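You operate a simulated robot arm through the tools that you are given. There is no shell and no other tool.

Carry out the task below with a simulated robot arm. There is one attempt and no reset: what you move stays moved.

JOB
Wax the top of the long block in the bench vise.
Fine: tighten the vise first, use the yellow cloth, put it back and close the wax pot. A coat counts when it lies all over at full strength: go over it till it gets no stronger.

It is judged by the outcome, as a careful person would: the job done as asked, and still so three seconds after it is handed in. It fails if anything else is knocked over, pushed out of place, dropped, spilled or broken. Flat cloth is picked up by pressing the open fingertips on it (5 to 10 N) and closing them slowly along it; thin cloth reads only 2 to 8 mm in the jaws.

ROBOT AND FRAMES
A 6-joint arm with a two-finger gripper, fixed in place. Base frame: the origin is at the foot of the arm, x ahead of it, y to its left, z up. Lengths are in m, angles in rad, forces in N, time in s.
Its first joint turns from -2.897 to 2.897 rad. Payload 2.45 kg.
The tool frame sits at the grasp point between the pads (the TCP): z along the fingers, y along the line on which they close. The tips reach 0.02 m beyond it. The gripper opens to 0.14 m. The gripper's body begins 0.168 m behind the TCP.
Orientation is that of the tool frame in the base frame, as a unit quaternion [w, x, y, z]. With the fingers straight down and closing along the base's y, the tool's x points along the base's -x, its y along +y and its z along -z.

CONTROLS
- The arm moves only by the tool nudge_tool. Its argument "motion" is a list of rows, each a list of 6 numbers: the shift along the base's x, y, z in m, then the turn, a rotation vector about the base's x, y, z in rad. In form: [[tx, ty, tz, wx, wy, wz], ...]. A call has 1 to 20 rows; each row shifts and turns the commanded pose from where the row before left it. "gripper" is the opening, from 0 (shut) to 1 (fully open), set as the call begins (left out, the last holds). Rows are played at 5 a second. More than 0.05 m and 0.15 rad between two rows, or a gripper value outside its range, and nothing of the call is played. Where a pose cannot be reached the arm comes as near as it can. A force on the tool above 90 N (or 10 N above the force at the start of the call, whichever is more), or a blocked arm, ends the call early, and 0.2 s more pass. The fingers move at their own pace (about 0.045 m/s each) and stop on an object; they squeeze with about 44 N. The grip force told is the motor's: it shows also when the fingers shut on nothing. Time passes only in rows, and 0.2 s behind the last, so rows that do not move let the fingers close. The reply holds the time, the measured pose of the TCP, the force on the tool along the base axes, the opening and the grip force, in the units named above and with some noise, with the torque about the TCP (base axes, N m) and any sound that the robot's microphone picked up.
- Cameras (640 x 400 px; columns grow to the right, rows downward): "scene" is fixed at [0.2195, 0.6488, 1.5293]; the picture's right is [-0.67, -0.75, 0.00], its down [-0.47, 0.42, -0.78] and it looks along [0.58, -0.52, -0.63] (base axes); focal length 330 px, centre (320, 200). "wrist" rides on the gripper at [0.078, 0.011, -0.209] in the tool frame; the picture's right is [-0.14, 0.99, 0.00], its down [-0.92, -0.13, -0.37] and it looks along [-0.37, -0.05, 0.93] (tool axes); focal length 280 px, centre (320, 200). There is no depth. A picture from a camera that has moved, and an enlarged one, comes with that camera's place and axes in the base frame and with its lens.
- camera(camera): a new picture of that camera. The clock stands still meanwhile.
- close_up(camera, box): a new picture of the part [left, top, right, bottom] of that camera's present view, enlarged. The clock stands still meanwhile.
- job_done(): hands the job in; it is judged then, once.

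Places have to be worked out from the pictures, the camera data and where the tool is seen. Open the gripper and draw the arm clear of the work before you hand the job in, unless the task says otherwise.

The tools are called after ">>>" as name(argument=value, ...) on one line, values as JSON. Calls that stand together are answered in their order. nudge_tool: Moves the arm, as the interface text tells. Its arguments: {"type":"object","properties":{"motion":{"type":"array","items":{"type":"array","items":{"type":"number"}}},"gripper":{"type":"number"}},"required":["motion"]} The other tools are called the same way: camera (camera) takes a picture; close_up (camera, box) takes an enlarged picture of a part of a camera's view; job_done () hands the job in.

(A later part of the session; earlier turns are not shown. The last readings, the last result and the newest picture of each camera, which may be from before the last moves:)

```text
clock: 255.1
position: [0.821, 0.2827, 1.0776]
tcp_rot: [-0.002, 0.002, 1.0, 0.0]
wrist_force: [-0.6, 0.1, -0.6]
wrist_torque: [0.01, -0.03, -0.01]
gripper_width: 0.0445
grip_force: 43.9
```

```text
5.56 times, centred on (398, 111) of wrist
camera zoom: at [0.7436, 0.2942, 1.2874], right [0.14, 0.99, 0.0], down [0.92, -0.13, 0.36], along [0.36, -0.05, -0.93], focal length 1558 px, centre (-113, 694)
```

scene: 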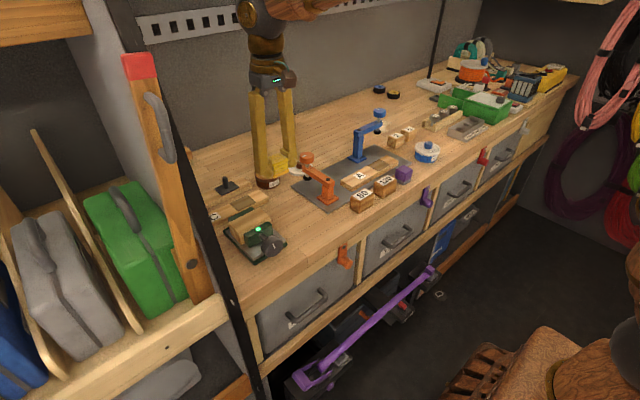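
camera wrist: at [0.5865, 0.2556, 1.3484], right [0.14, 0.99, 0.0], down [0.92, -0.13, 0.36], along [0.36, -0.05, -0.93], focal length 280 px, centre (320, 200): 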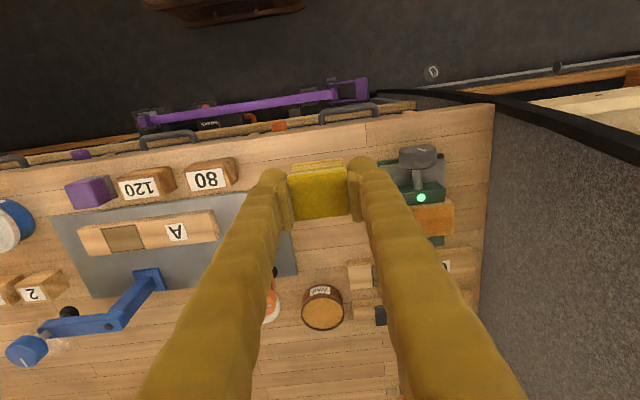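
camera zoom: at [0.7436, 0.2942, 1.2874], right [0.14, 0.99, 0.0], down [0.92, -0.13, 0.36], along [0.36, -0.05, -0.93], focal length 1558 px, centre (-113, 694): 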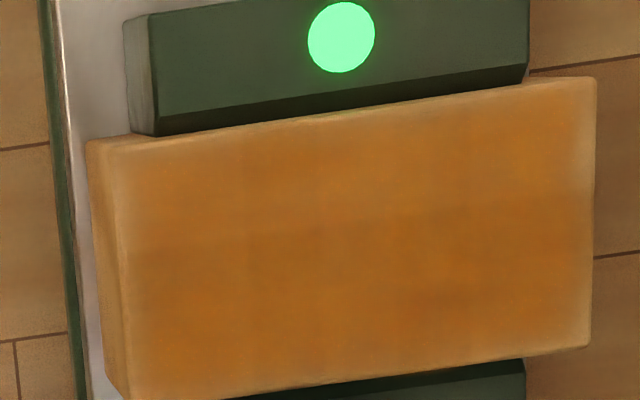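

The edges look the same as before despite that work, so the coat there seems to be at its limit (the fade is in the wood's edge). For safety I'll do one last full load and round, concentrating on the −y/front quarter, and compare.

>>> nudge_tool(motion=[[0.033, -0.0187, -0.01, 0, 0, 0], [0.033, -0.0187, 0, 0, 0, 0], [0.033, -0.0187, 0, 0, 0, 0], [0.033, -0.0187, 0, 0, 0, 0], [0, 0, -0.04, 0, 0, 0], [0, 0, -0.025, 0, 0, 0], [0, 0, -0.012, 0, 0, 0], [0, 0, 0, 0, 0, 0]])

>>> close_up(camera="wrist", box=[240, 120, 400, 240])

```text
clock: 256.9
position: [0.9549, 0.2072, 0.9911]
tcp_rot: [-0.001, 0.001, 1.0, 0.001]
wrist_force: [-1.3, -0.6, -0.7]
wrist_torque: [0.01, 0.02, 0.03]
gripper_width: 0.0443
grip_force: 44.2
```

```text
3.33 times, centred on (320, 180) of wrist
camera zoom: at [0.8771, 0.2179, 1.2001], right [0.14, 0.99, 0.0], down [0.92, -0.13, 0.37], along [0.36, -0.05, -0.93], focal length 935 px, centre (320, 267)
```

zoom: 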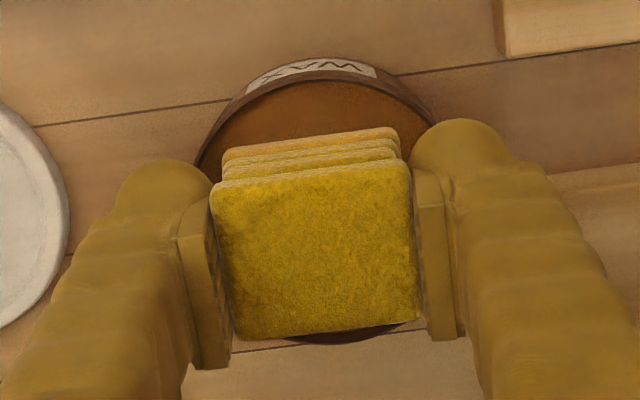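

Adjust −1.5 mm in x, +1 mm in y, and press onto the wax.

>>> nudge_tool(motion=[[-0.0015, 0.001, -0.002, 0, 0, 0], [0, 0, -0.002, 0, 0, 0], [0, 0, 0, 0, 0, 0]])

>>> nudge_tool(motion=[[0, 0, -0.0012, 0, 0, 0], [0, 0, 0, 0, 0, 0]])

>>> nudge_tool(motion=[[0, 0, -0.001, 0, 0, 0], [0, 0, 0, 0, 0, 0]])

```text
clock: 257.7
position: [0.951, 0.2095, 0.9861]
tcp_rot: [-0.002, 0.001, 1.0, 0.001]
wrist_force: [-0.2, 0.0, -0.3]
wrist_torque: [0.03, -0.02, -0.01]
gripper_width: 0.0444
grip_force: 43.9
```

```text
clock: 258.3
position: [0.9515, 0.2089, 0.9848]
tcp_rot: [-0.002, 0.001, 1.0, 0.001]
wrist_force: [0.9, -0.1, -0.3]
wrist_torque: [0.03, -0.01, 0.03]
gripper_width: 0.0445
grip_force: 44.1
```

```text
clock: 258.9
position: [0.9513, 0.2089, 0.9841]
tcp_rot: [-0.002, 0.001, 1.0, 0.001]
wrist_force: [0.6, -0.2, 0.0]
wrist_torque: [-0.02, -0.03, 0.0]
gripper_width: 0.0443
grip_force: 43.8
```

>>> nudge_tool(motion=[[0, 0, -0.001, 0, 0, 0], [0, 0, 0, 0, 0, 0]])

>>> nudge_tool(motion=[[0, 0, -0.0008, 0, 0, 0], [0, 0, 0, 0, 0, 0], [0, 0, 0, 0, 0, 0]])

```text
clock: 259.5
position: [0.9531, 0.2091, 0.9845]
tcp_rot: [-0.001, 0.002, 1.0, 0.001]
wrist_force: [-3.8, -0.1, 11.3]
wrist_torque: [-0.11, 0.12, -0.01]
gripper_width: 0.0444
grip_force: 44.4
```

```text
clock: 260.3
position: [0.9522, 0.21, 0.9843]
tcp_rot: [-0.001, 0.001, 1.0, 0.001]
wrist_force: [3.8, -0.8, 16.9]
wrist_torque: [-0.2, -0.08, -0.02]
gripper_width: 0.0444
grip_force: 44.5
```

Good contact. Lift and return to the block's front −y corner.

>>> nudge_tool(motion=[[0, 0, 0, 0, 0, 0], [0, 0, 0.01, 0, 0, 0], [0, 0, 0.035, 0, 0, 0], [0, 0, 0.042, 0, 0, 0], [-0.0307, 0.0218, 0, 0, 0, 0], [-0.0307, 0.0218, 0, 0, 0, 0], [-0.0307, 0.0218, 0, 0, 0, 0], [-0.0307, 0.0218, 0, 0, 0, 0], [-0.0307, 0.0218, 0, 0, 0, 0], [-0.0307, 0.0218, 0, 0, 0, 0], [0, 0, -0.03, 0, 0, 0], [0, 0, -0.022, 0, 0, 0], [0, 0, -0.004, 0, 0, 0], [0, 0, 0, 0, 0, 0]])

>>> nudge_tool(motion=[[0, 0, -0.001, 0, 0, 0], [0, 0, 0, 0, 0, 0]])

>>> nudge_tool(motion=[[0, 0, -0.001, 0, 0, 0], [0, 0, 0, 0, 0, 0]])

```text
clock: 263.3
position: [0.767, 0.3416, 1.0141]
tcp_rot: [-0.002, 0.001, 1.0, 0.001]
wrist_force: [-1.1, -0.1, -0.2]
wrist_torque: [0.05, -0.01, -0.03]
gripper_width: 0.0445
grip_force: 44.4
```

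```text
clock: 263.9
position: [0.7676, 0.3405, 1.0119]
tcp_rot: [-0.001, 0.0, 1.0, 0.001]
wrist_force: [0.8, -0.2, -0.9]
wrist_torque: [-0.01, -0.02, -0.02]
gripper_width: 0.0444
grip_force: 44.4
```

```text
clock: 264.5
position: [0.7682, 0.34, 1.0122]
tcp_rot: [-0.002, 0.001, 1.0, 0.0]
wrist_force: [-1.0, 3.3, 11.7]
wrist_torque: [0.18, 0.02, 0.05]
gripper_width: 0.0445
grip_force: 44.0
```

Contact 12 N. Work the −y/front quarter with short strokes, then full-length lanes.

>>> nudge_tool(motion=[[0, 0.01, -0.0003, 0, 0, 0], [0, 0.01, 0, 0, 0, 0], [0, 0.01, 0, 0, 0, 0], [0.004, -0.01, 0, 0, 0, 0], [0, -0.01, 0, 0, 0, 0], [0, -0.01, 0, 0, 0, 0], [0.006, 0.01, 0, 0, 0, 0], [0, 0.01, 0, 0, 0, 0], [0, 0.01, 0, 0, 0, 0], [-0.01, -0.01, 0, 0, 0, 0], [0, -0.01, 0, 0, 0, 0], [0, -0.01, 0, 0, 0, 0]])

>>> nudge_tool(motion=[[0, 0.01, -0.0003, 0, 0, 0], [0, 0.01, 0, 0, 0, 0], [0, 0.01, 0, 0, 0, 0], [0, 0.01, 0, 0, 0, 0], [0, 0.01, 0, 0, 0, 0], [0, 0.01, 0, 0, 0, 0], [0, 0.012, 0, 0, 0, 0], [0.009, 0, 0, 0, 0, 0], [0.009, 0, 0, 0, 0, 0], [0, -0.01, 0, 0, 0, 0], [0, -0.01, 0, 0, 0, 0], [0, -0.01, 0, 0, 0, 0], [0, -0.01, 0, 0, 0, 0], [0, -0.01, 0, 0, 0, 0], [0, -0.01, 0, 0, 0, 0], [0, -0.012, 0, 0, 0, 0]])

>>> nudge_tool(motion=[[0.008, 0, -0.0003, 0, 0, 0], [0.006, 0, 0, 0, 0, 0], [0, 0.01, 0, 0, 0, 0], [0, 0.01, 0, 0, 0, 0], [0, 0.01, 0, 0, 0, 0], [0, 0.01, 0, 0, 0, 0], [0, 0.01, 0, 0, 0, 0], [0, 0.01, 0, 0, 0, 0], [0, 0.012, 0, 0, 0, 0]])

```text
clock: 267.1
position: [0.7679, 0.3409, 1.0117]
tcp_rot: [0.0, 0.001, 1.0, 0.0]
wrist_force: [0.0, 14.9, 33.8]
wrist_torque: [0.68, -0.19, 0.08]
gripper_width: 0.0441
grip_force: 43.7
```

```text
clock: 270.5
position: [0.787, 0.3413, 1.0115]
tcp_rot: [-0.002, 0.001, 1.0, 0.0]
wrist_force: [0.7, 16.1, 42.2]
wrist_torque: [0.62, 0.07, -0.02]
gripper_width: 0.0443
grip_force: 44.1
```

```text
clock: 272.5
position: [0.8003, 0.4123, 1.0114]
tcp_rot: [-0.003, 0.0, 1.0, 0.001]
wrist_force: [0.8, -0.4, -0.9]
wrist_torque: [0.03, -0.03, -0.02]
gripper_width: 0.0444
grip_force: 44.2
```

The back lane ended without contact; I press 1.3 mm lower there and repeat back and middle lanes.

>>> nudge_tool(motion=[[0, 0, -0.0013, 0, 0, 0], [0, 0, 0, 0, 0, 0]])

>>> nudge_tool(motion=[[0, -0.01, 0, 0, 0, 0], [0, -0.01, 0, 0, 0, 0], [0, -0.01, 0.0003, 0, 0, 0], [0, -0.01, 0, 0, 0, 0], [0, -0.01, 0.0003, 0, 0, 0], [0, -0.01, 0, 0, 0, 0], [0, -0.01, 0, 0, 0, 0]])

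>>> nudge_tool(motion=[[-0.008, 0, 0, 0, 0, 0], [-0.008, 0, 0, 0, 0, 0], [0, 0.01, 0, 0, 0, 0], [0, 0.01, 0, 0, 0, 0], [0, 0.01, -0.0003, 0, 0, 0], [0, 0.01, 0, 0, 0, 0], [0, 0.01, -0.0003, 0, 0, 0], [0, 0.01, 0, 0, 0, 0], [0, 0.01, 0, 0, 0, 0]])

```text
clock: 273.1
position: [0.8007, 0.4127, 1.0099]
tcp_rot: [-0.002, 0.0, 1.0, 0.0]
wrist_force: [-2.8, 1.6, 10.0]
wrist_torque: [-0.12, 0.05, -0.05]
gripper_width: 0.0445
grip_force: 44.7
```

```text
clock: 274.7
position: [0.8013, 0.341, 1.0102]
tcp_rot: [-0.001, 0.0, 1.0, 0.001]
wrist_force: [-1.1, 5.1, 13.6]
wrist_torque: [0.2, -0.05, -0.05]
gripper_width: 0.0443
grip_force: 44.3
```

```text
clock: 276.7
position: [0.7838, 0.4123, 1.0096]
tcp_rot: [-0.002, 0.001, 1.0, 0.001]
wrist_force: [0.2, -8.1, 19.8]
wrist_torque: [-0.35, -0.12, -0.03]
gripper_width: 0.0442
grip_force: 44.1
```

Good even contact on those passes. Lift and compare from the same viewpoint.

>>> nudge_tool(motion=[[0, 0, 0.02, 0, 0, 0], [0, 0, 0.03, 0, 0, 0], [0.01, -0.04, 0.018, 0, 0, 0], [0.014, -0.045, 0, 0, 0, 0], [0.014, -0.045, 0, 0, 0, 0], [0, 0, 0, 0, 0, 0]])

>>> close_up(camera="scene", box=[232, 205, 268, 240])

>>> close_up(camera="wrist", box=[364, 75, 432, 147])

>>> close_up(camera="scene", box=[210, 120, 310, 260])

```text
clock: 278.1
position: [0.8213, 0.2818, 1.0757]
tcp_rot: [-0.002, 0.002, 1.0, 0.001]
wrist_force: [-0.2, 0.1, -1.2]
wrist_torque: [0.01, 0.03, 0.03]
gripper_width: 0.0444
grip_force: 43.8
```

```text
11.43 times, centred on (250, 222) of scene
camera zoom: at [0.2195, 0.6488, 1.5293], right [-0.67, -0.75, 0.0], down [-0.47, 0.42, -0.78], along [0.58, -0.52, -0.63], focal length 3772 px, centre (1120, -57)
```

zoom: 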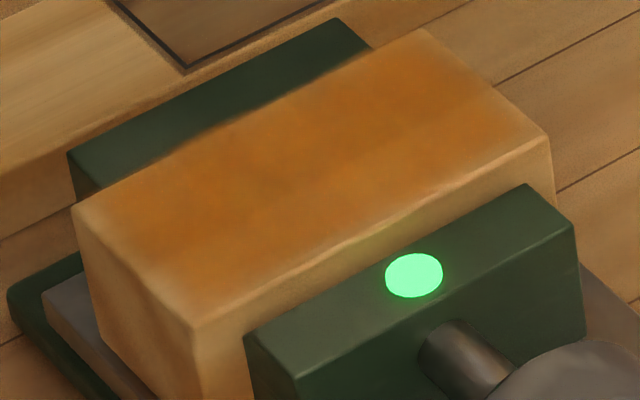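

```text
5.56 times, centred on (398, 111) of wrist
camera zoom: at [0.7442, 0.2927, 1.2856], right [0.14, 0.99, 0.0], down [0.92, -0.13, 0.36], along [0.36, -0.05, -0.93], focal length 1558 px, centre (-113, 694)
```

zoom: 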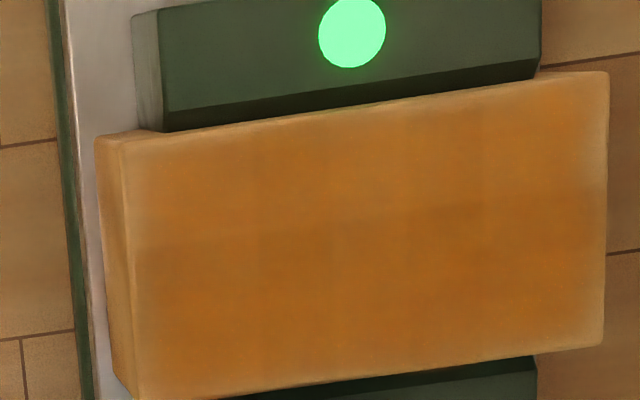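

```text
2.86 times, centred on (260, 190) of scene
camera zoom: at [0.2195, 0.6488, 1.5293], right [-0.67, -0.75, 0.0], down [-0.47, 0.42, -0.78], along [0.58, -0.52, -0.63], focal length 943 px, centre (491, 229)
```

zoom: 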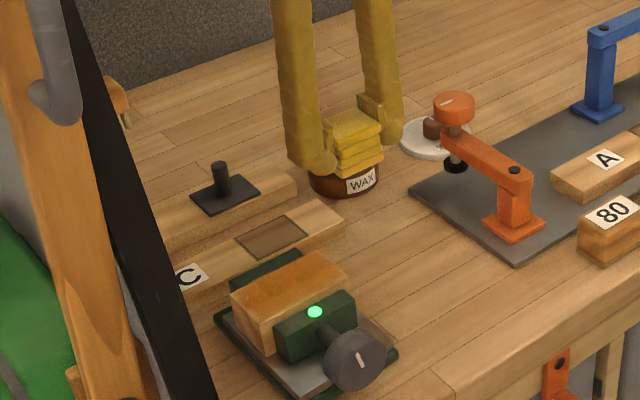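

No visible change from that round, so the coat is at full strength. Now I take the cloth back to its spot at (0.687, 0.238).

>>> nudge_tool(motion=[[-0.0336, -0.011, 0, 0, 0, 0], [-0.0336, -0.011, 0, 0, 0, 0], [-0.0336, -0.011, 0, 0, 0, 0], [-0.0336, -0.011, 0, 0, 0, 0], [0, 0, -0.04, 0, 0, 0], [0, 0, -0.04, 0, 0, 0], [0, 0, -0.03, 0, 0, 0], [0, 0, 0, 0, 0, 0], [0, 0, 0, 0, 0, 0]])

>>> close_up(camera="scene", box=[290, 195, 350, 245])

>>> close_up(camera="wrist", box=[220, 120, 420, 270])

```text
clock: 280.1
position: [0.6875, 0.2375, 0.9671]
tcp_rot: [-0.001, 0.001, 1.0, 0.0]
wrist_force: [0.4, 0.1, 0.2]
wrist_torque: [0.0, -0.01, -0.03]
gripper_width: 0.0443
grip_force: 44.2
```

```text
8.00 times, centred on (320, 220) of scene
camera zoom: at [0.2195, 0.6488, 1.5293], right [-0.67, -0.75, 0.0], down [-0.47, 0.42, -0.78], along [0.58, -0.52, -0.63], focal length 2640 px, centre (320, 40)
```

zoom: 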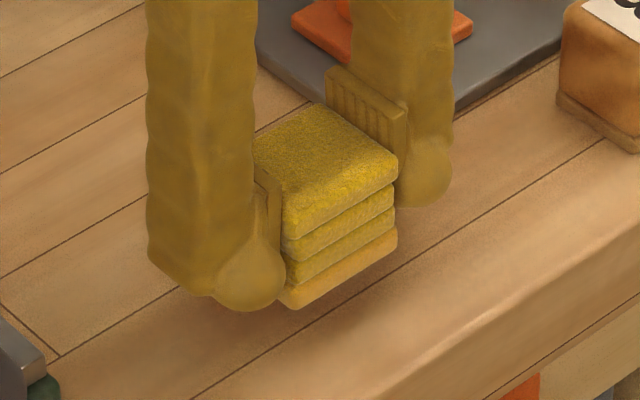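

```text
2.67 times, centred on (320, 195) of wrist
camera zoom: at [0.6113, 0.2492, 1.1773], right [0.14, 0.99, 0.0], down [0.92, -0.13, 0.37], along [0.36, -0.05, -0.93], focal length 748 px, centre (320, 213)
```

zoom: 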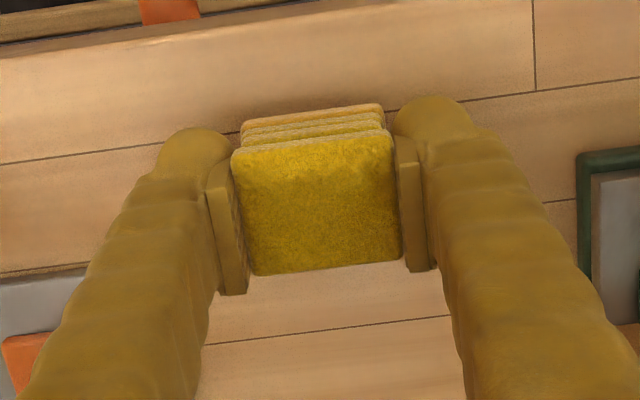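

Comparing with the original picture, the pad needs about −4 mm in x and +1.5 mm in y to match its spot. Adjust and lower to contact.

>>> nudge_tool(motion=[[-0.004, 0.0015, -0.006, 0, 0, 0], [0, 0, -0.004, 0, 0, 0], [0, 0, 0, 0, 0, 0]])

>>> nudge_tool(motion=[[0, 0, -0.002, 0, 0, 0], [0, 0, 0, 0, 0, 0]])

>>> nudge_tool(motion=[[0, 0, -0.002, 0, 0, 0], [0, 0, 0, 0, 0, 0]])

>>> close_up(camera="scene", box=[290, 195, 350, 245])

```text
clock: 280.9
position: [0.6829, 0.2391, 0.9571]
tcp_rot: [-0.002, 0.001, 1.0, 0.001]
wrist_force: [0.0, -0.3, -0.4]
wrist_torque: [0.0, 0.0, -0.01]
gripper_width: 0.0445
grip_force: 43.8
```

```text
clock: 281.5
position: [0.6846, 0.2402, 0.9567]
tcp_rot: [-0.002, 0.001, 1.0, 0.001]
wrist_force: [0.7, 0.0, -0.9]
wrist_torque: [0.01, 0.02, -0.02]
gripper_width: 0.0446
grip_force: 44.0
```

```text
clock: 282.1
position: [0.6833, 0.2383, 0.9528]
tcp_rot: [-0.002, 0.0, 1.0, 0.001]
wrist_force: [0.9, 0.3, -0.1]
wrist_torque: [0.03, -0.03, 0.0]
gripper_width: 0.0443
grip_force: 43.6
```

```text
8.00 times, centred on (320, 220) of scene
camera zoom: at [0.2195, 0.6488, 1.5293], right [-0.67, -0.75, 0.0], down [-0.47, 0.42, -0.78], along [0.58, -0.52, -0.63], focal length 2640 px, centre (320, 40)
```

zoom: 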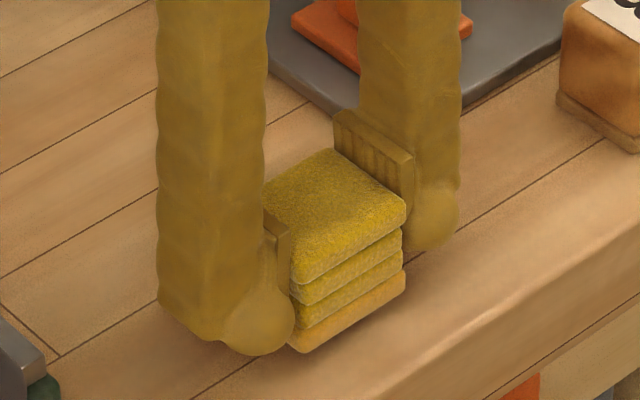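

Nearly at the original place; continue down in 1 mm steps to rest it.

>>> nudge_tool(motion=[[0.001, 0, -0.001, 0, 0, 0], [0, 0, 0, 0, 0, 0]])

>>> nudge_tool(motion=[[0, 0, -0.001, 0, 0, 0], [0, 0, 0, 0, 0, 0]])

>>> nudge_tool(motion=[[0, 0, -0.001, 0, 0, 0], [0, 0, 0, 0, 0, 0]])

```text
clock: 282.7
position: [0.6842, 0.2399, 0.9532]
tcp_rot: [-0.001, 0.001, 1.0, 0.001]
wrist_force: [0.4, -0.3, 0.0]
wrist_torque: [0.02, 0.0, 0.01]
gripper_width: 0.0444
grip_force: 44.2
```

```text
clock: 283.3
position: [0.6848, 0.2389, 0.9513]
tcp_rot: [-0.001, 0.001, 1.0, 0.001]
wrist_force: [-0.1, 0.1, 0.1]
wrist_torque: [-0.03, 0.01, -0.01]
gripper_width: 0.0443
grip_force: 44.2
```

```text
clock: 283.9
position: [0.6847, 0.24, 0.9504]
tcp_rot: [-0.002, 0.001, 1.0, 0.001]
wrist_force: [0.2, 0.3, 0.1]
wrist_torque: [0.01, 0.0, -0.01]
gripper_width: 0.0444
grip_force: 44.1
```

>>> nudge_tool(motion=[[0, 0, -0.001, 0, 0, 0], [0, 0, 0, 0, 0, 0]])

>>> nudge_tool(motion=[[0, 0, -0.001, 0, 0, 0], [0, 0, 0, 0, 0, 0]])

>>> nudge_tool(motion=[[0, 0, -0.001, 0, 0, 0], [0, 0, 0, 0, 0, 0]])

```text
clock: 284.5
position: [0.6844, 0.2392, 0.9493]
tcp_rot: [-0.003, 0.001, 1.0, 0.0]
wrist_force: [-0.4, 0.5, -0.3]
wrist_torque: [0.01, 0.0, -0.02]
gripper_width: 0.0445
grip_force: 44.0
```

```text
clock: 285.1
position: [0.684, 0.2404, 0.9477]
tcp_rot: [-0.001, 0.0, 1.0, 0.001]
wrist_force: [-1.2, -4.5, 14.6]
wrist_torque: [-0.14, -0.11, -0.03]
gripper_width: 0.0442
grip_force: 43.8
```

```text
clock: 285.7
position: [0.6841, 0.2406, 0.9483]
tcp_rot: [0.0, 0.001, 1.0, 0.0]
wrist_force: [-3.9, -1.6, 45.1]
wrist_torque: [-0.13, 0.07, -0.03]
gripper_width: 0.0446
grip_force: 43.9
```

Resting on the bench. Ease off 2 mm of pressure, open, and rise.

>>> nudge_tool(motion=[[0, 0, 0.0018, 0, 0, 0], [0, 0, 0, 0, 0, 0]])

>>> nudge_tool(motion=[[0, 0, 0, 0, 0, 0], [0, 0, 0, 0, 0, 0], [0, 0, 0.01, 0, 0, 0], [0, 0, 0.04, 0, 0, 0], [0, 0, 0.04, 0, 0, 0], [0, 0, 0.04, 0, 0, 0], [0, 0, 0, 0, 0, 0]], gripper=0.43)

>>> close_up(camera="scene", box=[290, 195, 350, 245])

>>> camera(camera="scene")

```text
clock: 286.3
position: [0.6838, 0.2403, 0.9478]
tcp_rot: [-0.003, 0.001, 1.0, 0.0]
wrist_force: [3.8, 2.8, 9.2]
wrist_torque: [0.11, -0.26, 0.06]
gripper_width: 0.0444
grip_force: 44.0
```

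```text
clock: 287.9
position: [0.6848, 0.2387, 1.0814]
tcp_rot: [-0.002, 0.001, 1.0, 0.001]
wrist_force: [-0.4, 0.4, -0.8]
wrist_torque: [0.02, -0.01, 0.01]
gripper_width: 0.0603
grip_force: 0.1
```

```text
8.00 times, centred on (320, 220) of scene
camera zoom: at [0.2195, 0.6488, 1.5293], right [-0.67, -0.75, 0.0], down [-0.47, 0.42, -0.78], along [0.58, -0.52, -0.63], focal length 2640 px, centre (320, 40)
```

zoom: 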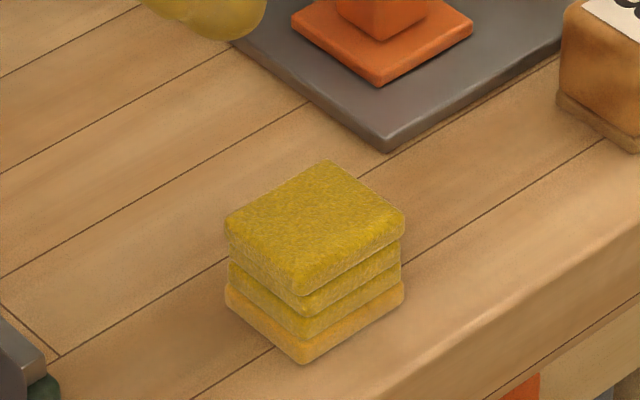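

```text
taken
```

scene: 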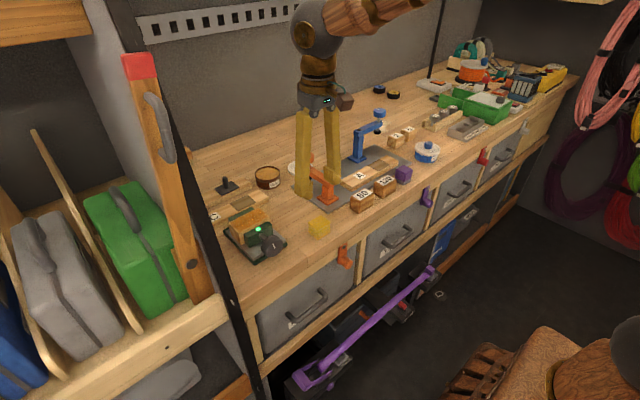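

The cloth is back on its spot. Now for the lid: I move above where I parked it, (0.940, 0.0855).

>>> nudge_tool(motion=[[0, 0, 0.03, 0, 0, 0], [0.0365, -0.0219, 0, 0, 0, 0], [0.0365, -0.0219, 0, 0, 0, 0], [0.0365, -0.0219, 0, 0, 0, 0], [0.0365, -0.0219, 0, 0, 0, 0], [0.0365, -0.0219, 0, 0, 0, 0], [0.0365, -0.0219, 0, 0, 0, 0], [0.0365, -0.0219, 0, 0, 0, 0], [0, 0, -0.04, 0, 0, 0], [0, 0, -0.04, 0, 0, 0], [0, 0, -0.03, 0, 0, 0], [0, 0, 0, 0, 0, 0]], gripper=0.36)

>>> close_up(camera="wrist", box=[240, 120, 400, 240])

```text
clock: 290.5
position: [0.9408, 0.0868, 0.9974]
tcp_rot: [-0.002, 0.0, 1.0, 0.001]
wrist_force: [0.1, 0.0, -0.4]
wrist_torque: [0.03, -0.04, -0.04]
gripper_width: 0.0502
grip_force: 0.0
```

```text
3.33 times, centred on (320, 180) of wrist
camera zoom: at [0.8635, 0.0977, 1.207], right [0.14, 0.99, 0.0], down [0.92, -0.13, 0.36], along [0.36, -0.05, -0.93], focal length 935 px, centre (320, 267)
```

zoom: 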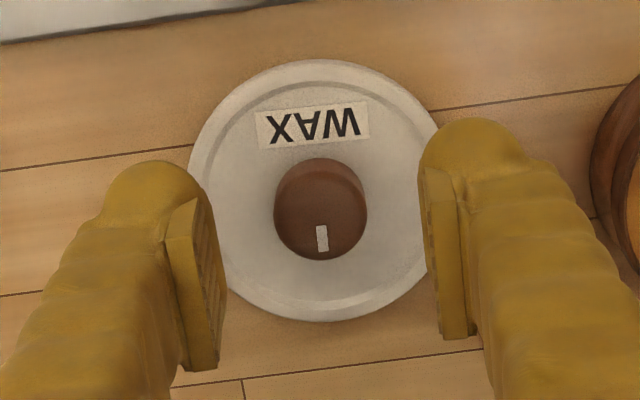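

Knob centred. Narrow to 36 mm and descend to lid grip height, feeling for the lid surface.

>>> nudge_tool(motion=[[0, -0.001, -0.015, 0, 0, 0], [0, 0, -0.015, 0, 0, 0], [0, 0, -0.01, 0, 0, 0], [0, 0, -0.003, 0, 0, 0], [0, 0, 0, 0, 0, 0]], gripper=0.26)

>>> nudge_tool(motion=[[0, 0, -0.002, 0, 0, 0], [0, 0, 0, 0, 0, 0]])

>>> close_up(camera="wrist", box=[240, 120, 400, 240])

```text
clock: 291.7
position: [0.9399, 0.0841, 0.9547]
tcp_rot: [-0.002, 0.0, 1.0, 0.001]
wrist_force: [0.5, -0.1, 0.4]
wrist_torque: [0.02, -0.03, -0.02]
gripper_width: 0.0362
grip_force: 0.0
```

```text
clock: 292.3
position: [0.9392, 0.0861, 0.9536]
tcp_rot: [-0.003, 0.0, 1.0, 0.001]
wrist_force: [-0.2, -0.4, 0.5]
wrist_torque: [-0.01, -0.01, -0.03]
gripper_width: 0.0364
grip_force: 0.0
```

```text
3.33 times, centred on (320, 180) of wrist
camera zoom: at [0.8626, 0.0963, 1.1628], right [0.14, 0.99, 0.0], down [0.92, -0.13, 0.36], along [0.36, -0.05, -0.93], focal length 935 px, centre (320, 267)
```

zoom: 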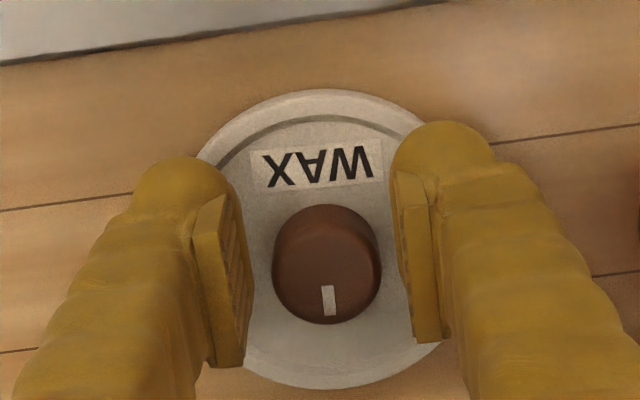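

>>> nudge_tool(motion=[[0, 0, -0.0015, 0, 0, 0], [0, 0, 0, 0, 0, 0]])

>>> nudge_tool(motion=[[0, 0, -0.0015, 0, 0, 0], [0, 0, 0, 0, 0, 0]])

```text
clock: 292.9
position: [0.94, 0.0851, 0.9517]
tcp_rot: [-0.001, 0.002, 1.0, 0.001]
wrist_force: [-0.3, -0.9, 0.1]
wrist_torque: [-0.01, -0.01, -0.01]
gripper_width: 0.0364
grip_force: 0.1
```

```text
clock: 293.5
position: [0.9393, 0.0855, 0.9492]
tcp_rot: [-0.002, 0.001, 1.0, 0.001]
wrist_force: [0.3, 0.3, 0.0]
wrist_torque: [0.01, 0.0, 0.01]
gripper_width: 0.0364
grip_force: 0.1
```

At the former grip height; close on the knob and lift.

>>> nudge_tool(motion=[[0, 0, 0, 0, 0, 0], [0, 0, 0, 0, 0, 0], [0, 0, 0, 0, 0, 0]], gripper=0.13)

>>> nudge_tool(motion=[[0, 0, 0.01, 0, 0, 0], [0, 0, 0.03, 0, 0, 0], [0, 0, 0.035, 0, 0, 0], [0, 0, 0, 0, 0, 0]])

>>> close_up(camera="scene", box=[225, 105, 355, 215])

>>> close_up(camera="wrist", box=[240, 120, 400, 240])

```text
clock: 294.3
position: [0.9411, 0.0857, 0.9511]
tcp_rot: [-0.002, 0.001, 1.0, 0.001]
wrist_force: [0.0, -0.3, -0.7]
wrist_torque: [0.01, -0.02, 0.02]
gripper_width: 0.0238
grip_force: 43.9
```

```text
clock: 295.3
position: [0.9396, 0.0861, 1.0264]
tcp_rot: [-0.002, 0.001, 1.0, 0.0]
wrist_force: [-0.2, -0.4, -0.4]
wrist_torque: [-0.01, 0.04, 0.01]
gripper_width: 0.0232
grip_force: 44.8
```

```text
3.64 times, centred on (290, 160) of scene
camera zoom: at [0.2195, 0.6488, 1.5293], right [-0.67, -0.75, 0.0], down [-0.47, 0.42, -0.78], along [0.58, -0.52, -0.63], focal length 1200 px, centre (429, 346)
```

zoom: 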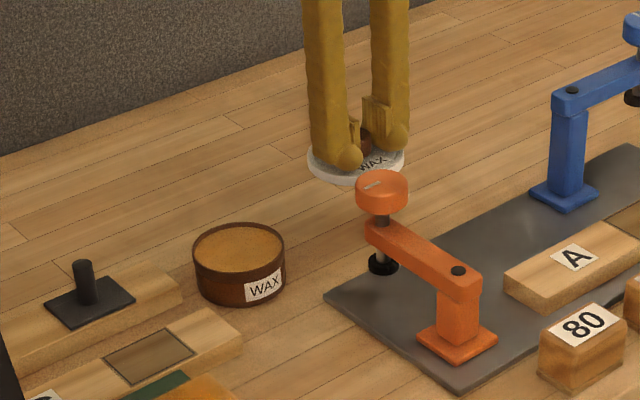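

```text
3.33 times, centred on (320, 180) of wrist
camera zoom: at [0.8616, 0.0964, 1.2357], right [0.14, 0.99, 0.0], down [0.92, -0.13, 0.36], along [0.36, -0.05, -0.93], focal length 935 px, centre (320, 267)
```

zoom: 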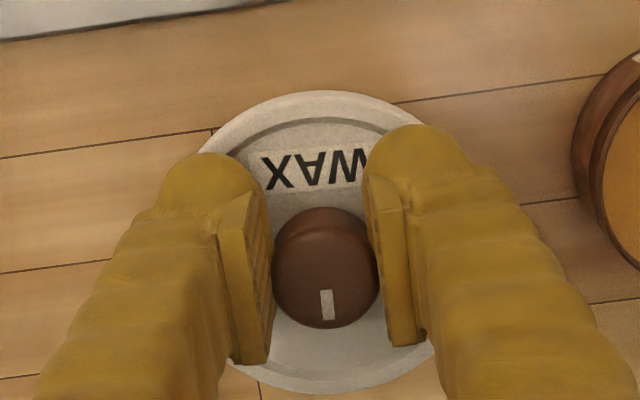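

Lid held exactly as before. Carry it over the pot at (0.951, 0.207).

>>> nudge_tool(motion=[[0, 0, 0.02, 0, 0, 0], [0.0037, 0.0404, 0, 0, 0, 0], [0.0037, 0.0404, 0, 0, 0, 0], [0.0037, 0.0404, 0, 0, 0, 0], [0, 0, -0.03, 0, 0, 0], [0, 0, -0.02, 0, 0, 0], [0, 0, 0, 0, 0, 0], [0, 0, 0, 0, 0, 0]])

>>> close_up(camera="scene", box=[235, 145, 305, 205])

>>> close_up(camera="wrist", box=[240, 120, 400, 240])

```text
clock: 297.1
position: [0.9491, 0.2069, 0.9931]
tcp_rot: [-0.002, 0.001, 1.0, 0.0]
wrist_force: [0.2, 0.4, 0.6]
wrist_torque: [-0.01, 0.02, 0.01]
gripper_width: 0.0232
grip_force: 43.5
```

```text
6.67 times, centred on (270, 175) of scene
camera zoom: at [0.2195, 0.6488, 1.5293], right [-0.67, -0.75, 0.0], down [-0.47, 0.42, -0.78], along [0.58, -0.52, -0.63], focal length 2200 px, centre (653, 367)
```

zoom: 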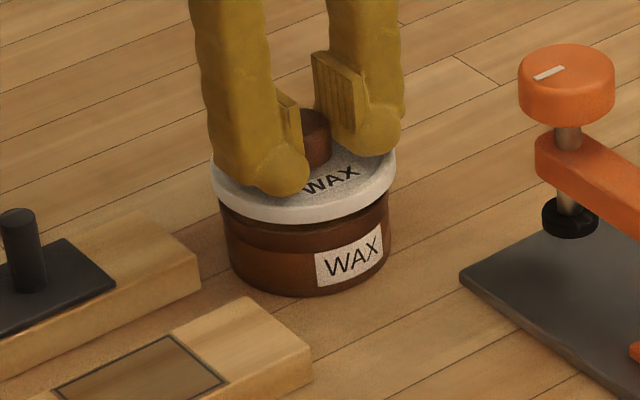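

```text
3.33 times, centred on (320, 180) of wrist
camera zoom: at [0.8717, 0.217, 1.2023], right [0.14, 0.99, 0.0], down [0.92, -0.13, 0.36], along [0.36, -0.05, -0.93], focal length 935 px, centre (320, 267)
```

zoom: 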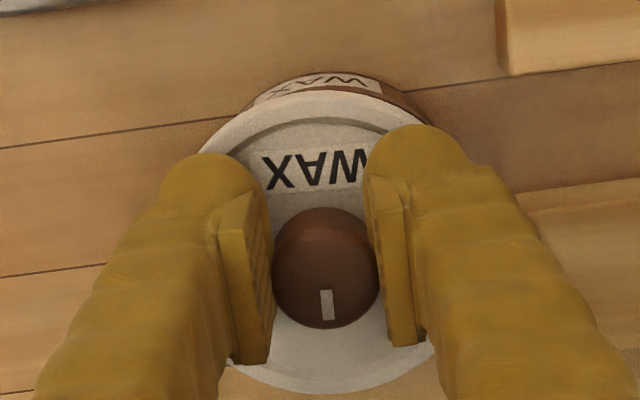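

The pot has shifted about 1–2 mm during dipping, so I shift +1.5 mm in y, then lower the lid onto it.

>>> nudge_tool(motion=[[0, 0.0015, -0.003, 0, 0, 0], [0, 0, -0.002, 0, 0, 0], [0, 0, 0, 0, 0, 0]])

>>> nudge_tool(motion=[[0, 0, -0.002, 0, 0, 0], [0, 0, 0, 0, 0, 0]])

>>> close_up(camera="scene", box=[235, 145, 305, 205])

>>> close_up(camera="wrist", box=[240, 120, 400, 240])

```text
clock: 297.9
position: [0.9507, 0.2079, 0.9894]
tcp_rot: [-0.002, 0.001, 1.0, 0.001]
wrist_force: [-0.2, 0.1, 0.1]
wrist_torque: [-0.03, 0.0, 0.0]
gripper_width: 0.0235
grip_force: 44.3
```

```text
clock: 298.5
position: [0.951, 0.2084, 0.9895]
tcp_rot: [-0.002, 0.0, 1.0, 0.001]
wrist_force: [0.2, -0.2, 0.0]
wrist_torque: [-0.02, -0.01, 0.0]
gripper_width: 0.0232
grip_force: 44.1
```

```text
6.67 times, centred on (270, 175) of scene
camera zoom: at [0.2195, 0.6488, 1.5293], right [-0.67, -0.75, 0.0], down [-0.47, 0.42, -0.78], along [0.58, -0.52, -0.63], focal length 2200 px, centre (653, 367)
```

zoom: 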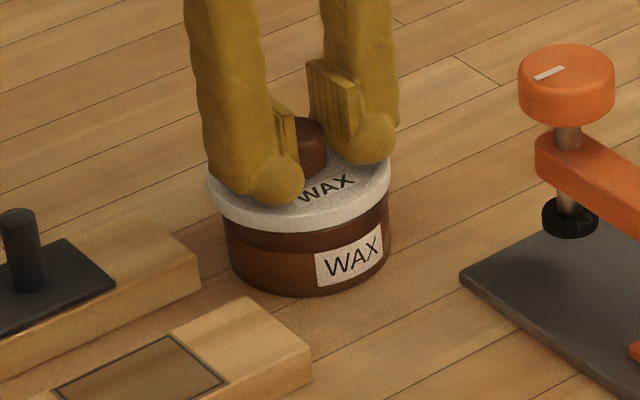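

```text
3.33 times, centred on (320, 180) of wrist
camera zoom: at [0.8738, 0.2189, 1.1977], right [0.14, 0.99, 0.0], down [0.92, -0.13, 0.36], along [0.36, -0.05, -0.93], focal length 935 px, centre (320, 267)
```

zoom: 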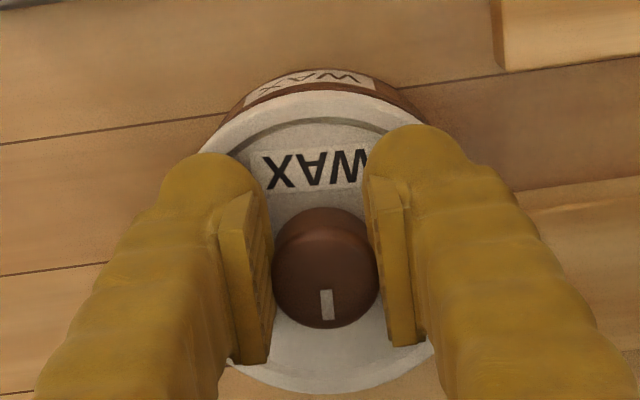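

Comparing views, the lid needs about −2 mm in x to be coaxial with the pot. Shift and lower until it seats.

>>> nudge_tool(motion=[[-0.002, 0, 0, 0, 0, 0], [0, 0, -0.002, 0, 0, 0], [0, 0, -0.002, 0, 0, 0], [0, 0, 0, 0, 0, 0]])

>>> nudge_tool(motion=[[0, 0, -0.0015, 0, 0, 0], [0, 0, 0, 0, 0, 0]])

>>> nudge_tool(motion=[[0, 0, -0.0015, 0, 0, 0], [0, 0, 0, 0, 0, 0]])

>>> close_up(camera="scene", box=[235, 145, 305, 205])

```text
clock: 299.5
position: [0.9492, 0.208, 0.9869]
tcp_rot: [0.0, 0.001, 1.0, 0.001]
wrist_force: [-1.8, -4.4, 34.0]
wrist_torque: [0.0, 0.66, 0.03]
gripper_width: 0.0236
grip_force: 44.0
```

```text
clock: 300.1
position: [0.9491, 0.2077, 0.9853]
tcp_rot: [-0.001, 0.002, 1.0, 0.001]
wrist_force: [-0.2, -7.8, 46.9]
wrist_torque: [0.48, 0.94, 0.07]
gripper_width: 0.0235
grip_force: 44.5
```

```text
clock: 300.7
position: [0.9483, 0.2085, 0.9805]
tcp_rot: [-0.002, 0.0, 1.0, 0.001]
wrist_force: [-10.3, 0.6, 44.8]
wrist_torque: [-0.22, -0.74, 0.03]
gripper_width: 0.0246
grip_force: 44.1
heard: snap
```

```text
6.67 times, centred on (270, 175) of scene
camera zoom: at [0.2195, 0.6488, 1.5293], right [-0.67, -0.75, 0.0], down [-0.47, 0.42, -0.78], along [0.58, -0.52, -0.63], focal length 2200 px, centre (653, 367)
```

zoom: 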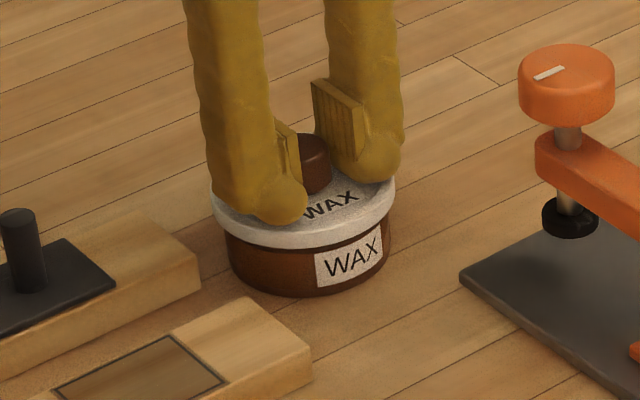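

A snap was heard and the lid sits at its original height. I relax the pressure slightly, open, and rise.

>>> nudge_tool(motion=[[0, 0, 0.002, 0, 0, 0], [0, 0, 0, 0, 0, 0]])

>>> nudge_tool(motion=[[0, 0, 0, 0, 0, 0], [0, 0, 0, 0, 0, 0], [0, 0, 0, 0, 0, 0], [0, 0, 0.02, 0, 0, 0], [0, 0, 0.04, 0, 0, 0], [0, 0, 0.03, 0, 0, 0], [0, 0, 0, 0, 0, 0]], gripper=0.3)

>>> close_up(camera="scene", box=[235, 145, 305, 205])

>>> close_up(camera="wrist", box=[240, 120, 400, 240])

```text
clock: 301.3
position: [0.9477, 0.2068, 0.9823]
tcp_rot: [-0.003, 0.001, 1.0, 0.0]
wrist_force: [-0.5, 0.3, 0.2]
wrist_torque: [0.02, 0.0, 0.0]
gripper_width: 0.0236
grip_force: 43.7
heard: snap
```

```text
clock: 302.9
position: [0.9486, 0.2071, 1.0752]
tcp_rot: [-0.001, 0.002, 1.0, 0.0]
wrist_force: [0.4, -0.1, 0.6]
wrist_torque: [-0.02, 0.0, 0.0]
gripper_width: 0.0419
grip_force: 0.0
```

```text
6.67 times, centred on (270, 175) of scene
camera zoom: at [0.2195, 0.6488, 1.5293], right [-0.67, -0.75, 0.0], down [-0.47, 0.42, -0.78], along [0.58, -0.52, -0.63], focal length 2200 px, centre (653, 367)
```

zoom: 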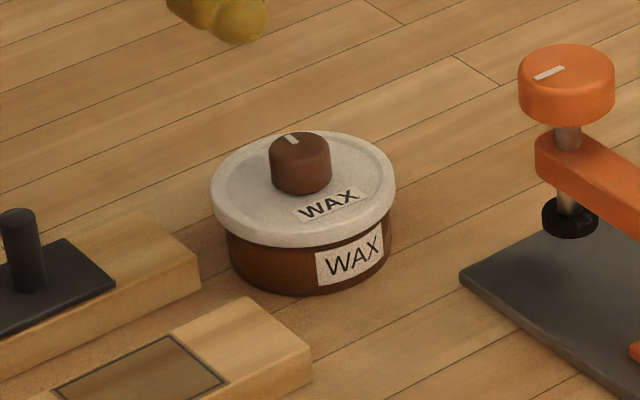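

```text
3.33 times, centred on (320, 180) of wrist
camera zoom: at [0.8714, 0.2188, 1.2838], right [0.14, 0.99, 0.0], down [0.92, -0.13, 0.36], along [0.36, -0.05, -0.93], focal length 935 px, centre (320, 267)
```

zoom: 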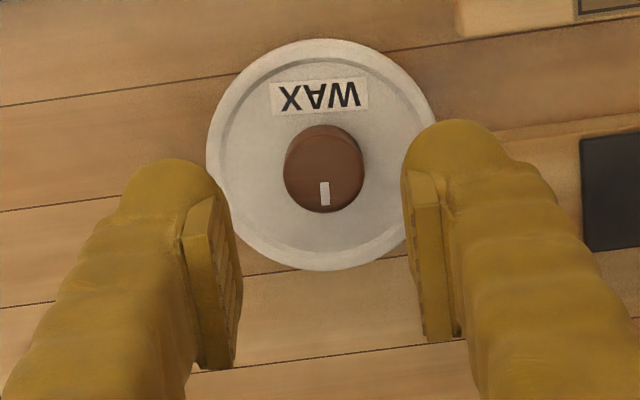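

A second "snap" on easing up means the lid popped loose again when I rose with the knob still gripped. I close the fingers and press straight down on the knob's top so nothing pulls it back up.

>>> nudge_tool(motion=[[0.002, 0.001, 0, 0, 0, 0], [0, 0, 0, 0, 0, 0], [0, 0, -0.03, 0, 0, 0], [0, 0, -0.03, 0, 0, 0], [0, 0, -0.01, 0, 0, 0], [0, 0, 0, 0, 0, 0]], gripper=0.0)

>>> close_up(camera="wrist", box=[240, 120, 400, 240])

>>> close_up(camera="scene", box=[235, 145, 305, 205])

```text
clock: 304.3
position: [0.9518, 0.2092, 1.0037]
tcp_rot: [-0.001, 0.001, 1.0, 0.001]
wrist_force: [0.3, -0.2, -0.6]
wrist_torque: [-0.02, 0.04, 0.01]
gripper_width: 0.0
grip_force: 29.9
```

```text
3.33 times, centred on (320, 180) of wrist
camera zoom: at [0.8738, 0.2203, 1.2132], right [0.14, 0.99, 0.0], down [0.92, -0.13, 0.36], along [0.36, -0.05, -0.93], focal length 935 px, centre (320, 267)
```

zoom: 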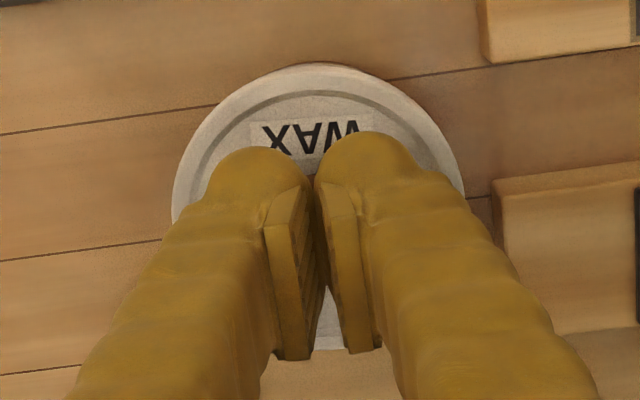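

```text
6.67 times, centred on (270, 175) of scene
camera zoom: at [0.2195, 0.6488, 1.5293], right [-0.67, -0.75, 0.0], down [-0.47, 0.42, -0.78], along [0.58, -0.52, -0.63], focal length 2200 px, centre (653, 367)
```

zoom: 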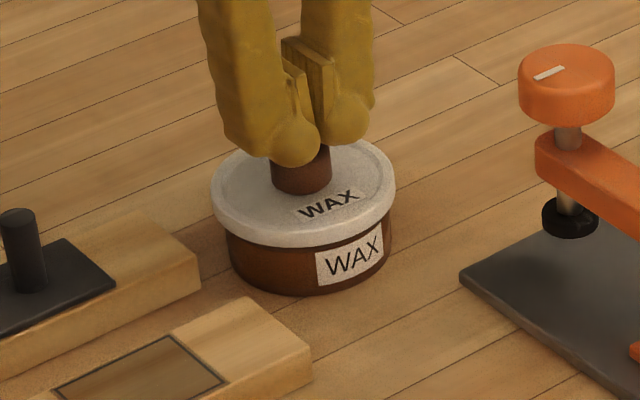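

The closed tips are over the knob. Press down in small steps until it snaps.

>>> nudge_tool(motion=[[0, 0, -0.004, 0, 0, 0], [0, 0, -0.002, 0, 0, 0], [0, 0, 0, 0, 0, 0]])

>>> nudge_tool(motion=[[0, 0, -0.0015, 0, 0, 0], [0, 0, 0, 0, 0, 0]])

>>> nudge_tool(motion=[[0, 0, -0.0015, 0, 0, 0], [0, 0, 0, 0, 0, 0]])

```text
clock: 305.1
position: [0.9509, 0.2082, 0.9984]
tcp_rot: [-0.002, 0.002, 1.0, 0.001]
wrist_force: [-0.1, 1.0, 0.3]
wrist_torque: [-0.02, 0.03, 0.02]
gripper_width: 0.0001
grip_force: 29.0
```

```text
clock: 305.7
position: [0.9509, 0.2084, 0.9968]
tcp_rot: [-0.001, 0.001, 1.0, 0.001]
wrist_force: [0.6, -1.1, 2.3]
wrist_torque: [-0.01, -0.03, -0.01]
gripper_width: 0.0062
grip_force: 29.0
```

```text
clock: 306.3
position: [0.9517, 0.2093, 0.9966]
tcp_rot: [-0.001, 0.001, 1.0, 0.001]
wrist_force: [-1.8, -3.7, 19.9]
wrist_torque: [-0.15, -0.11, -0.04]
gripper_width: 0.006
grip_force: 29.1
```

Pressing on the knob's top (20 N). Continue.

>>> nudge_tool(motion=[[0, 0, -0.0015, 0, 0, 0], [0, 0, 0, 0, 0, 0]])

>>> nudge_tool(motion=[[0, 0, -0.0012, 0, 0, 0], [0, 0, 0, 0, 0, 0]])

```text
clock: 306.9
position: [0.9519, 0.2097, 0.9965]
tcp_rot: [0.0, 0.0, 1.0, 0.001]
wrist_force: [-2.9, -5.8, 45.4]
wrist_torque: [-0.31, -0.24, -0.04]
gripper_width: 0.0059
grip_force: 29.6
```

```text
clock: 307.5
position: [0.9518, 0.2092, 0.9967]
tcp_rot: [0.0, 0.001, 1.0, 0.001]
wrist_force: [-4.4, -3.6, 80.8]
wrist_torque: [-0.22, -0.46, -0.02]
gripper_width: 0.0062
grip_force: 29.2
```

At 81 N there is no further motion, and the knob top is at exactly the original closed height. To be sure it is latched and not just resting, I'll re-grip the knob and tug very gently.

>>> nudge_tool(motion=[[0, 0, 0.004, 0, 0, 0], [0, 0, 0.02, 0, 0, 0], [0, 0, 0.01, 0, 0, 0], [0, 0, 0, 0, 0, 0]])

>>> nudge_tool(motion=[[0, 0, 0, 0, 0, 0], [0, 0, 0, 0, 0, 0], [0, 0, -0.02, 0, 0, 0], [0, 0, -0.015, 0, 0, 0], [0, 0, -0.005, 0, 0, 0], [0, 0, 0, 0, 0, 0]], gripper=0.26)

>>> close_up(camera="wrist", box=[240, 120, 400, 240])

```text
clock: 308.5
position: [0.9513, 0.2092, 1.0259]
tcp_rot: [-0.003, 0.001, 1.0, 0.001]
wrist_force: [-0.6, 0.0, 0.3]
wrist_torque: [0.0, 0.0, 0.0]
gripper_width: 0.0
grip_force: 29.4
heard: snap
```

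```text
clock: 309.9
position: [0.9511, 0.2075, 0.9844]
tcp_rot: [-0.003, 0.001, 1.0, 0.0]
wrist_force: [-0.5, 0.4, -0.4]
wrist_torque: [-0.01, 0.0, -0.04]
gripper_width: 0.0365
grip_force: 0.0
```

```text
3.33 times, centred on (320, 180) of wrist
camera zoom: at [0.8744, 0.2195, 1.1946], right [0.14, 0.99, 0.0], down [0.92, -0.13, 0.36], along [0.36, -0.05, -0.93], focal length 935 px, centre (320, 267)
```

zoom: 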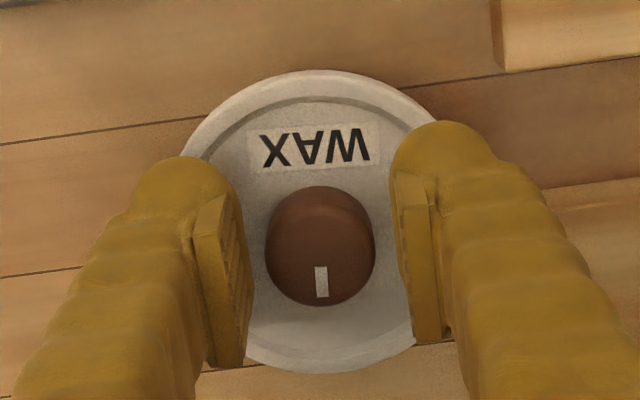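

A snap was heard just as that press ended, which fits the lid latching (sequence: open, closed, open, closed). I check its seating visually before deciding on a tug.

>>> nudge_tool(motion=[[0, 0, 0.03, 0, 0, 0], [0, 0, 0.04, 0, 0, 0], [-0.03, 0, 0.02, 0, 0, 0], [-0.04, 0, 0, 0, 0, 0], [-0.04, 0, 0, 0, 0, 0], [0, 0, 0, 0, 0, 0]])

>>> close_up(camera="scene", box=[245, 155, 290, 195])

>>> close_up(camera="wrist", box=[280, 160, 380, 260])

```text
clock: 311.3
position: [0.8414, 0.207, 1.0769]
tcp_rot: [-0.001, 0.001, 1.0, 0.001]
wrist_force: [0.0, -0.7, 0.3]
wrist_torque: [0.0, 0.02, 0.02]
gripper_width: 0.0365
grip_force: 0.1
```

```text
10.00 times, centred on (268, 175) of scene
camera zoom: at [0.2195, 0.6488, 1.5293], right [-0.67, -0.75, 0.0], down [-0.47, 0.42, -0.78], along [0.58, -0.52, -0.63], focal length 3300 px, centre (845, 450)
```

zoom: 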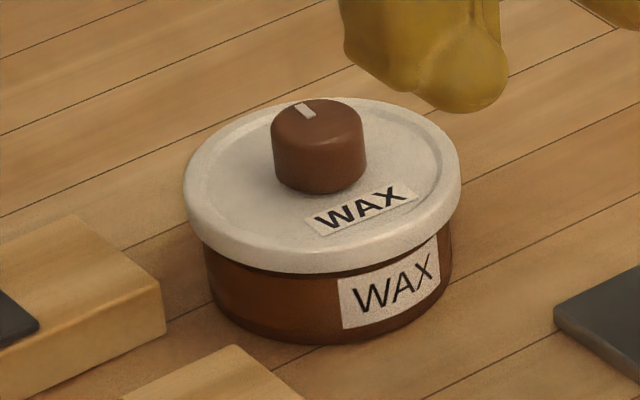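

```text
4.00 times, centred on (330, 210) of wrist
camera zoom: at [0.765, 0.2187, 1.286], right [0.14, 0.99, 0.0], down [0.92, -0.13, 0.36], along [0.36, -0.05, -0.93], focal length 1122 px, centre (280, 160)
```

zoom: 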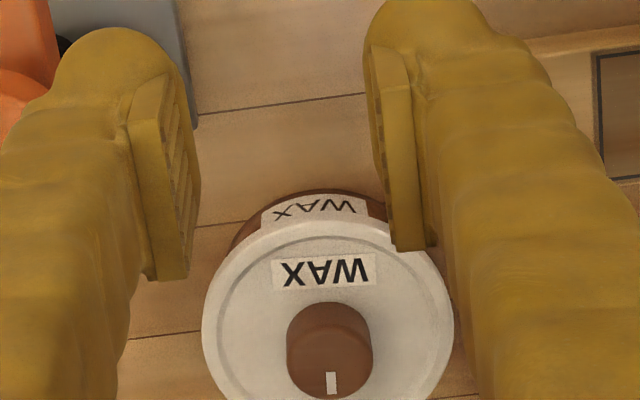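

It looks properly seated. I'll do a very gentle tug test to be certain: if latched, it resists; if merely resting, it lifts with no force.

>>> nudge_tool(motion=[[0.036, 0, 0, 0, 0, 0], [0.036, 0, 0, 0, 0, 0], [0.0375, 0.0008, 0, 0, 0, 0], [0, 0, -0.04, 0, 0, 0], [0, 0, -0.035, 0, 0, 0], [0, 0, -0.012, 0, 0, 0], [0, 0, -0.004, 0, 0, 0], [0, 0, 0, 0, 0, 0]])

>>> nudge_tool(motion=[[0, 0, -0.002, 0, 0, 0], [0, 0, 0, 0, 0, 0]])

>>> close_up(camera="wrist", box=[240, 120, 400, 240])

```text
clock: 313.1
position: [0.9513, 0.2098, 0.9844]
tcp_rot: [-0.002, 0.001, 1.0, 0.001]
wrist_force: [0.2, 0.6, -0.2]
wrist_torque: [0.03, 0.01, 0.04]
gripper_width: 0.0364
grip_force: 0.0
```

```text
clock: 313.7
position: [0.9515, 0.2105, 0.9839]
tcp_rot: [-0.001, 0.001, 1.0, 0.001]
wrist_force: [-0.4, -1.0, 0.3]
wrist_torque: [0.01, 0.02, 0.02]
gripper_width: 0.036
grip_force: 0.0
```

```text
3.33 times, centred on (320, 180) of wrist
camera zoom: at [0.8732, 0.2211, 1.1926], right [0.14, 0.99, 0.0], down [0.92, -0.13, 0.36], along [0.36, -0.05, -0.93], focal length 935 px, centre (320, 267)
```

zoom: 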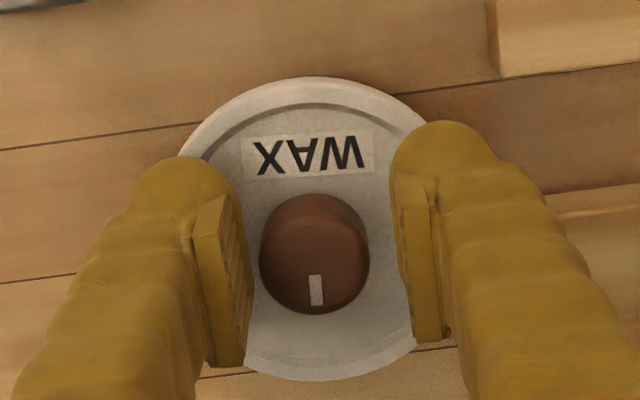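

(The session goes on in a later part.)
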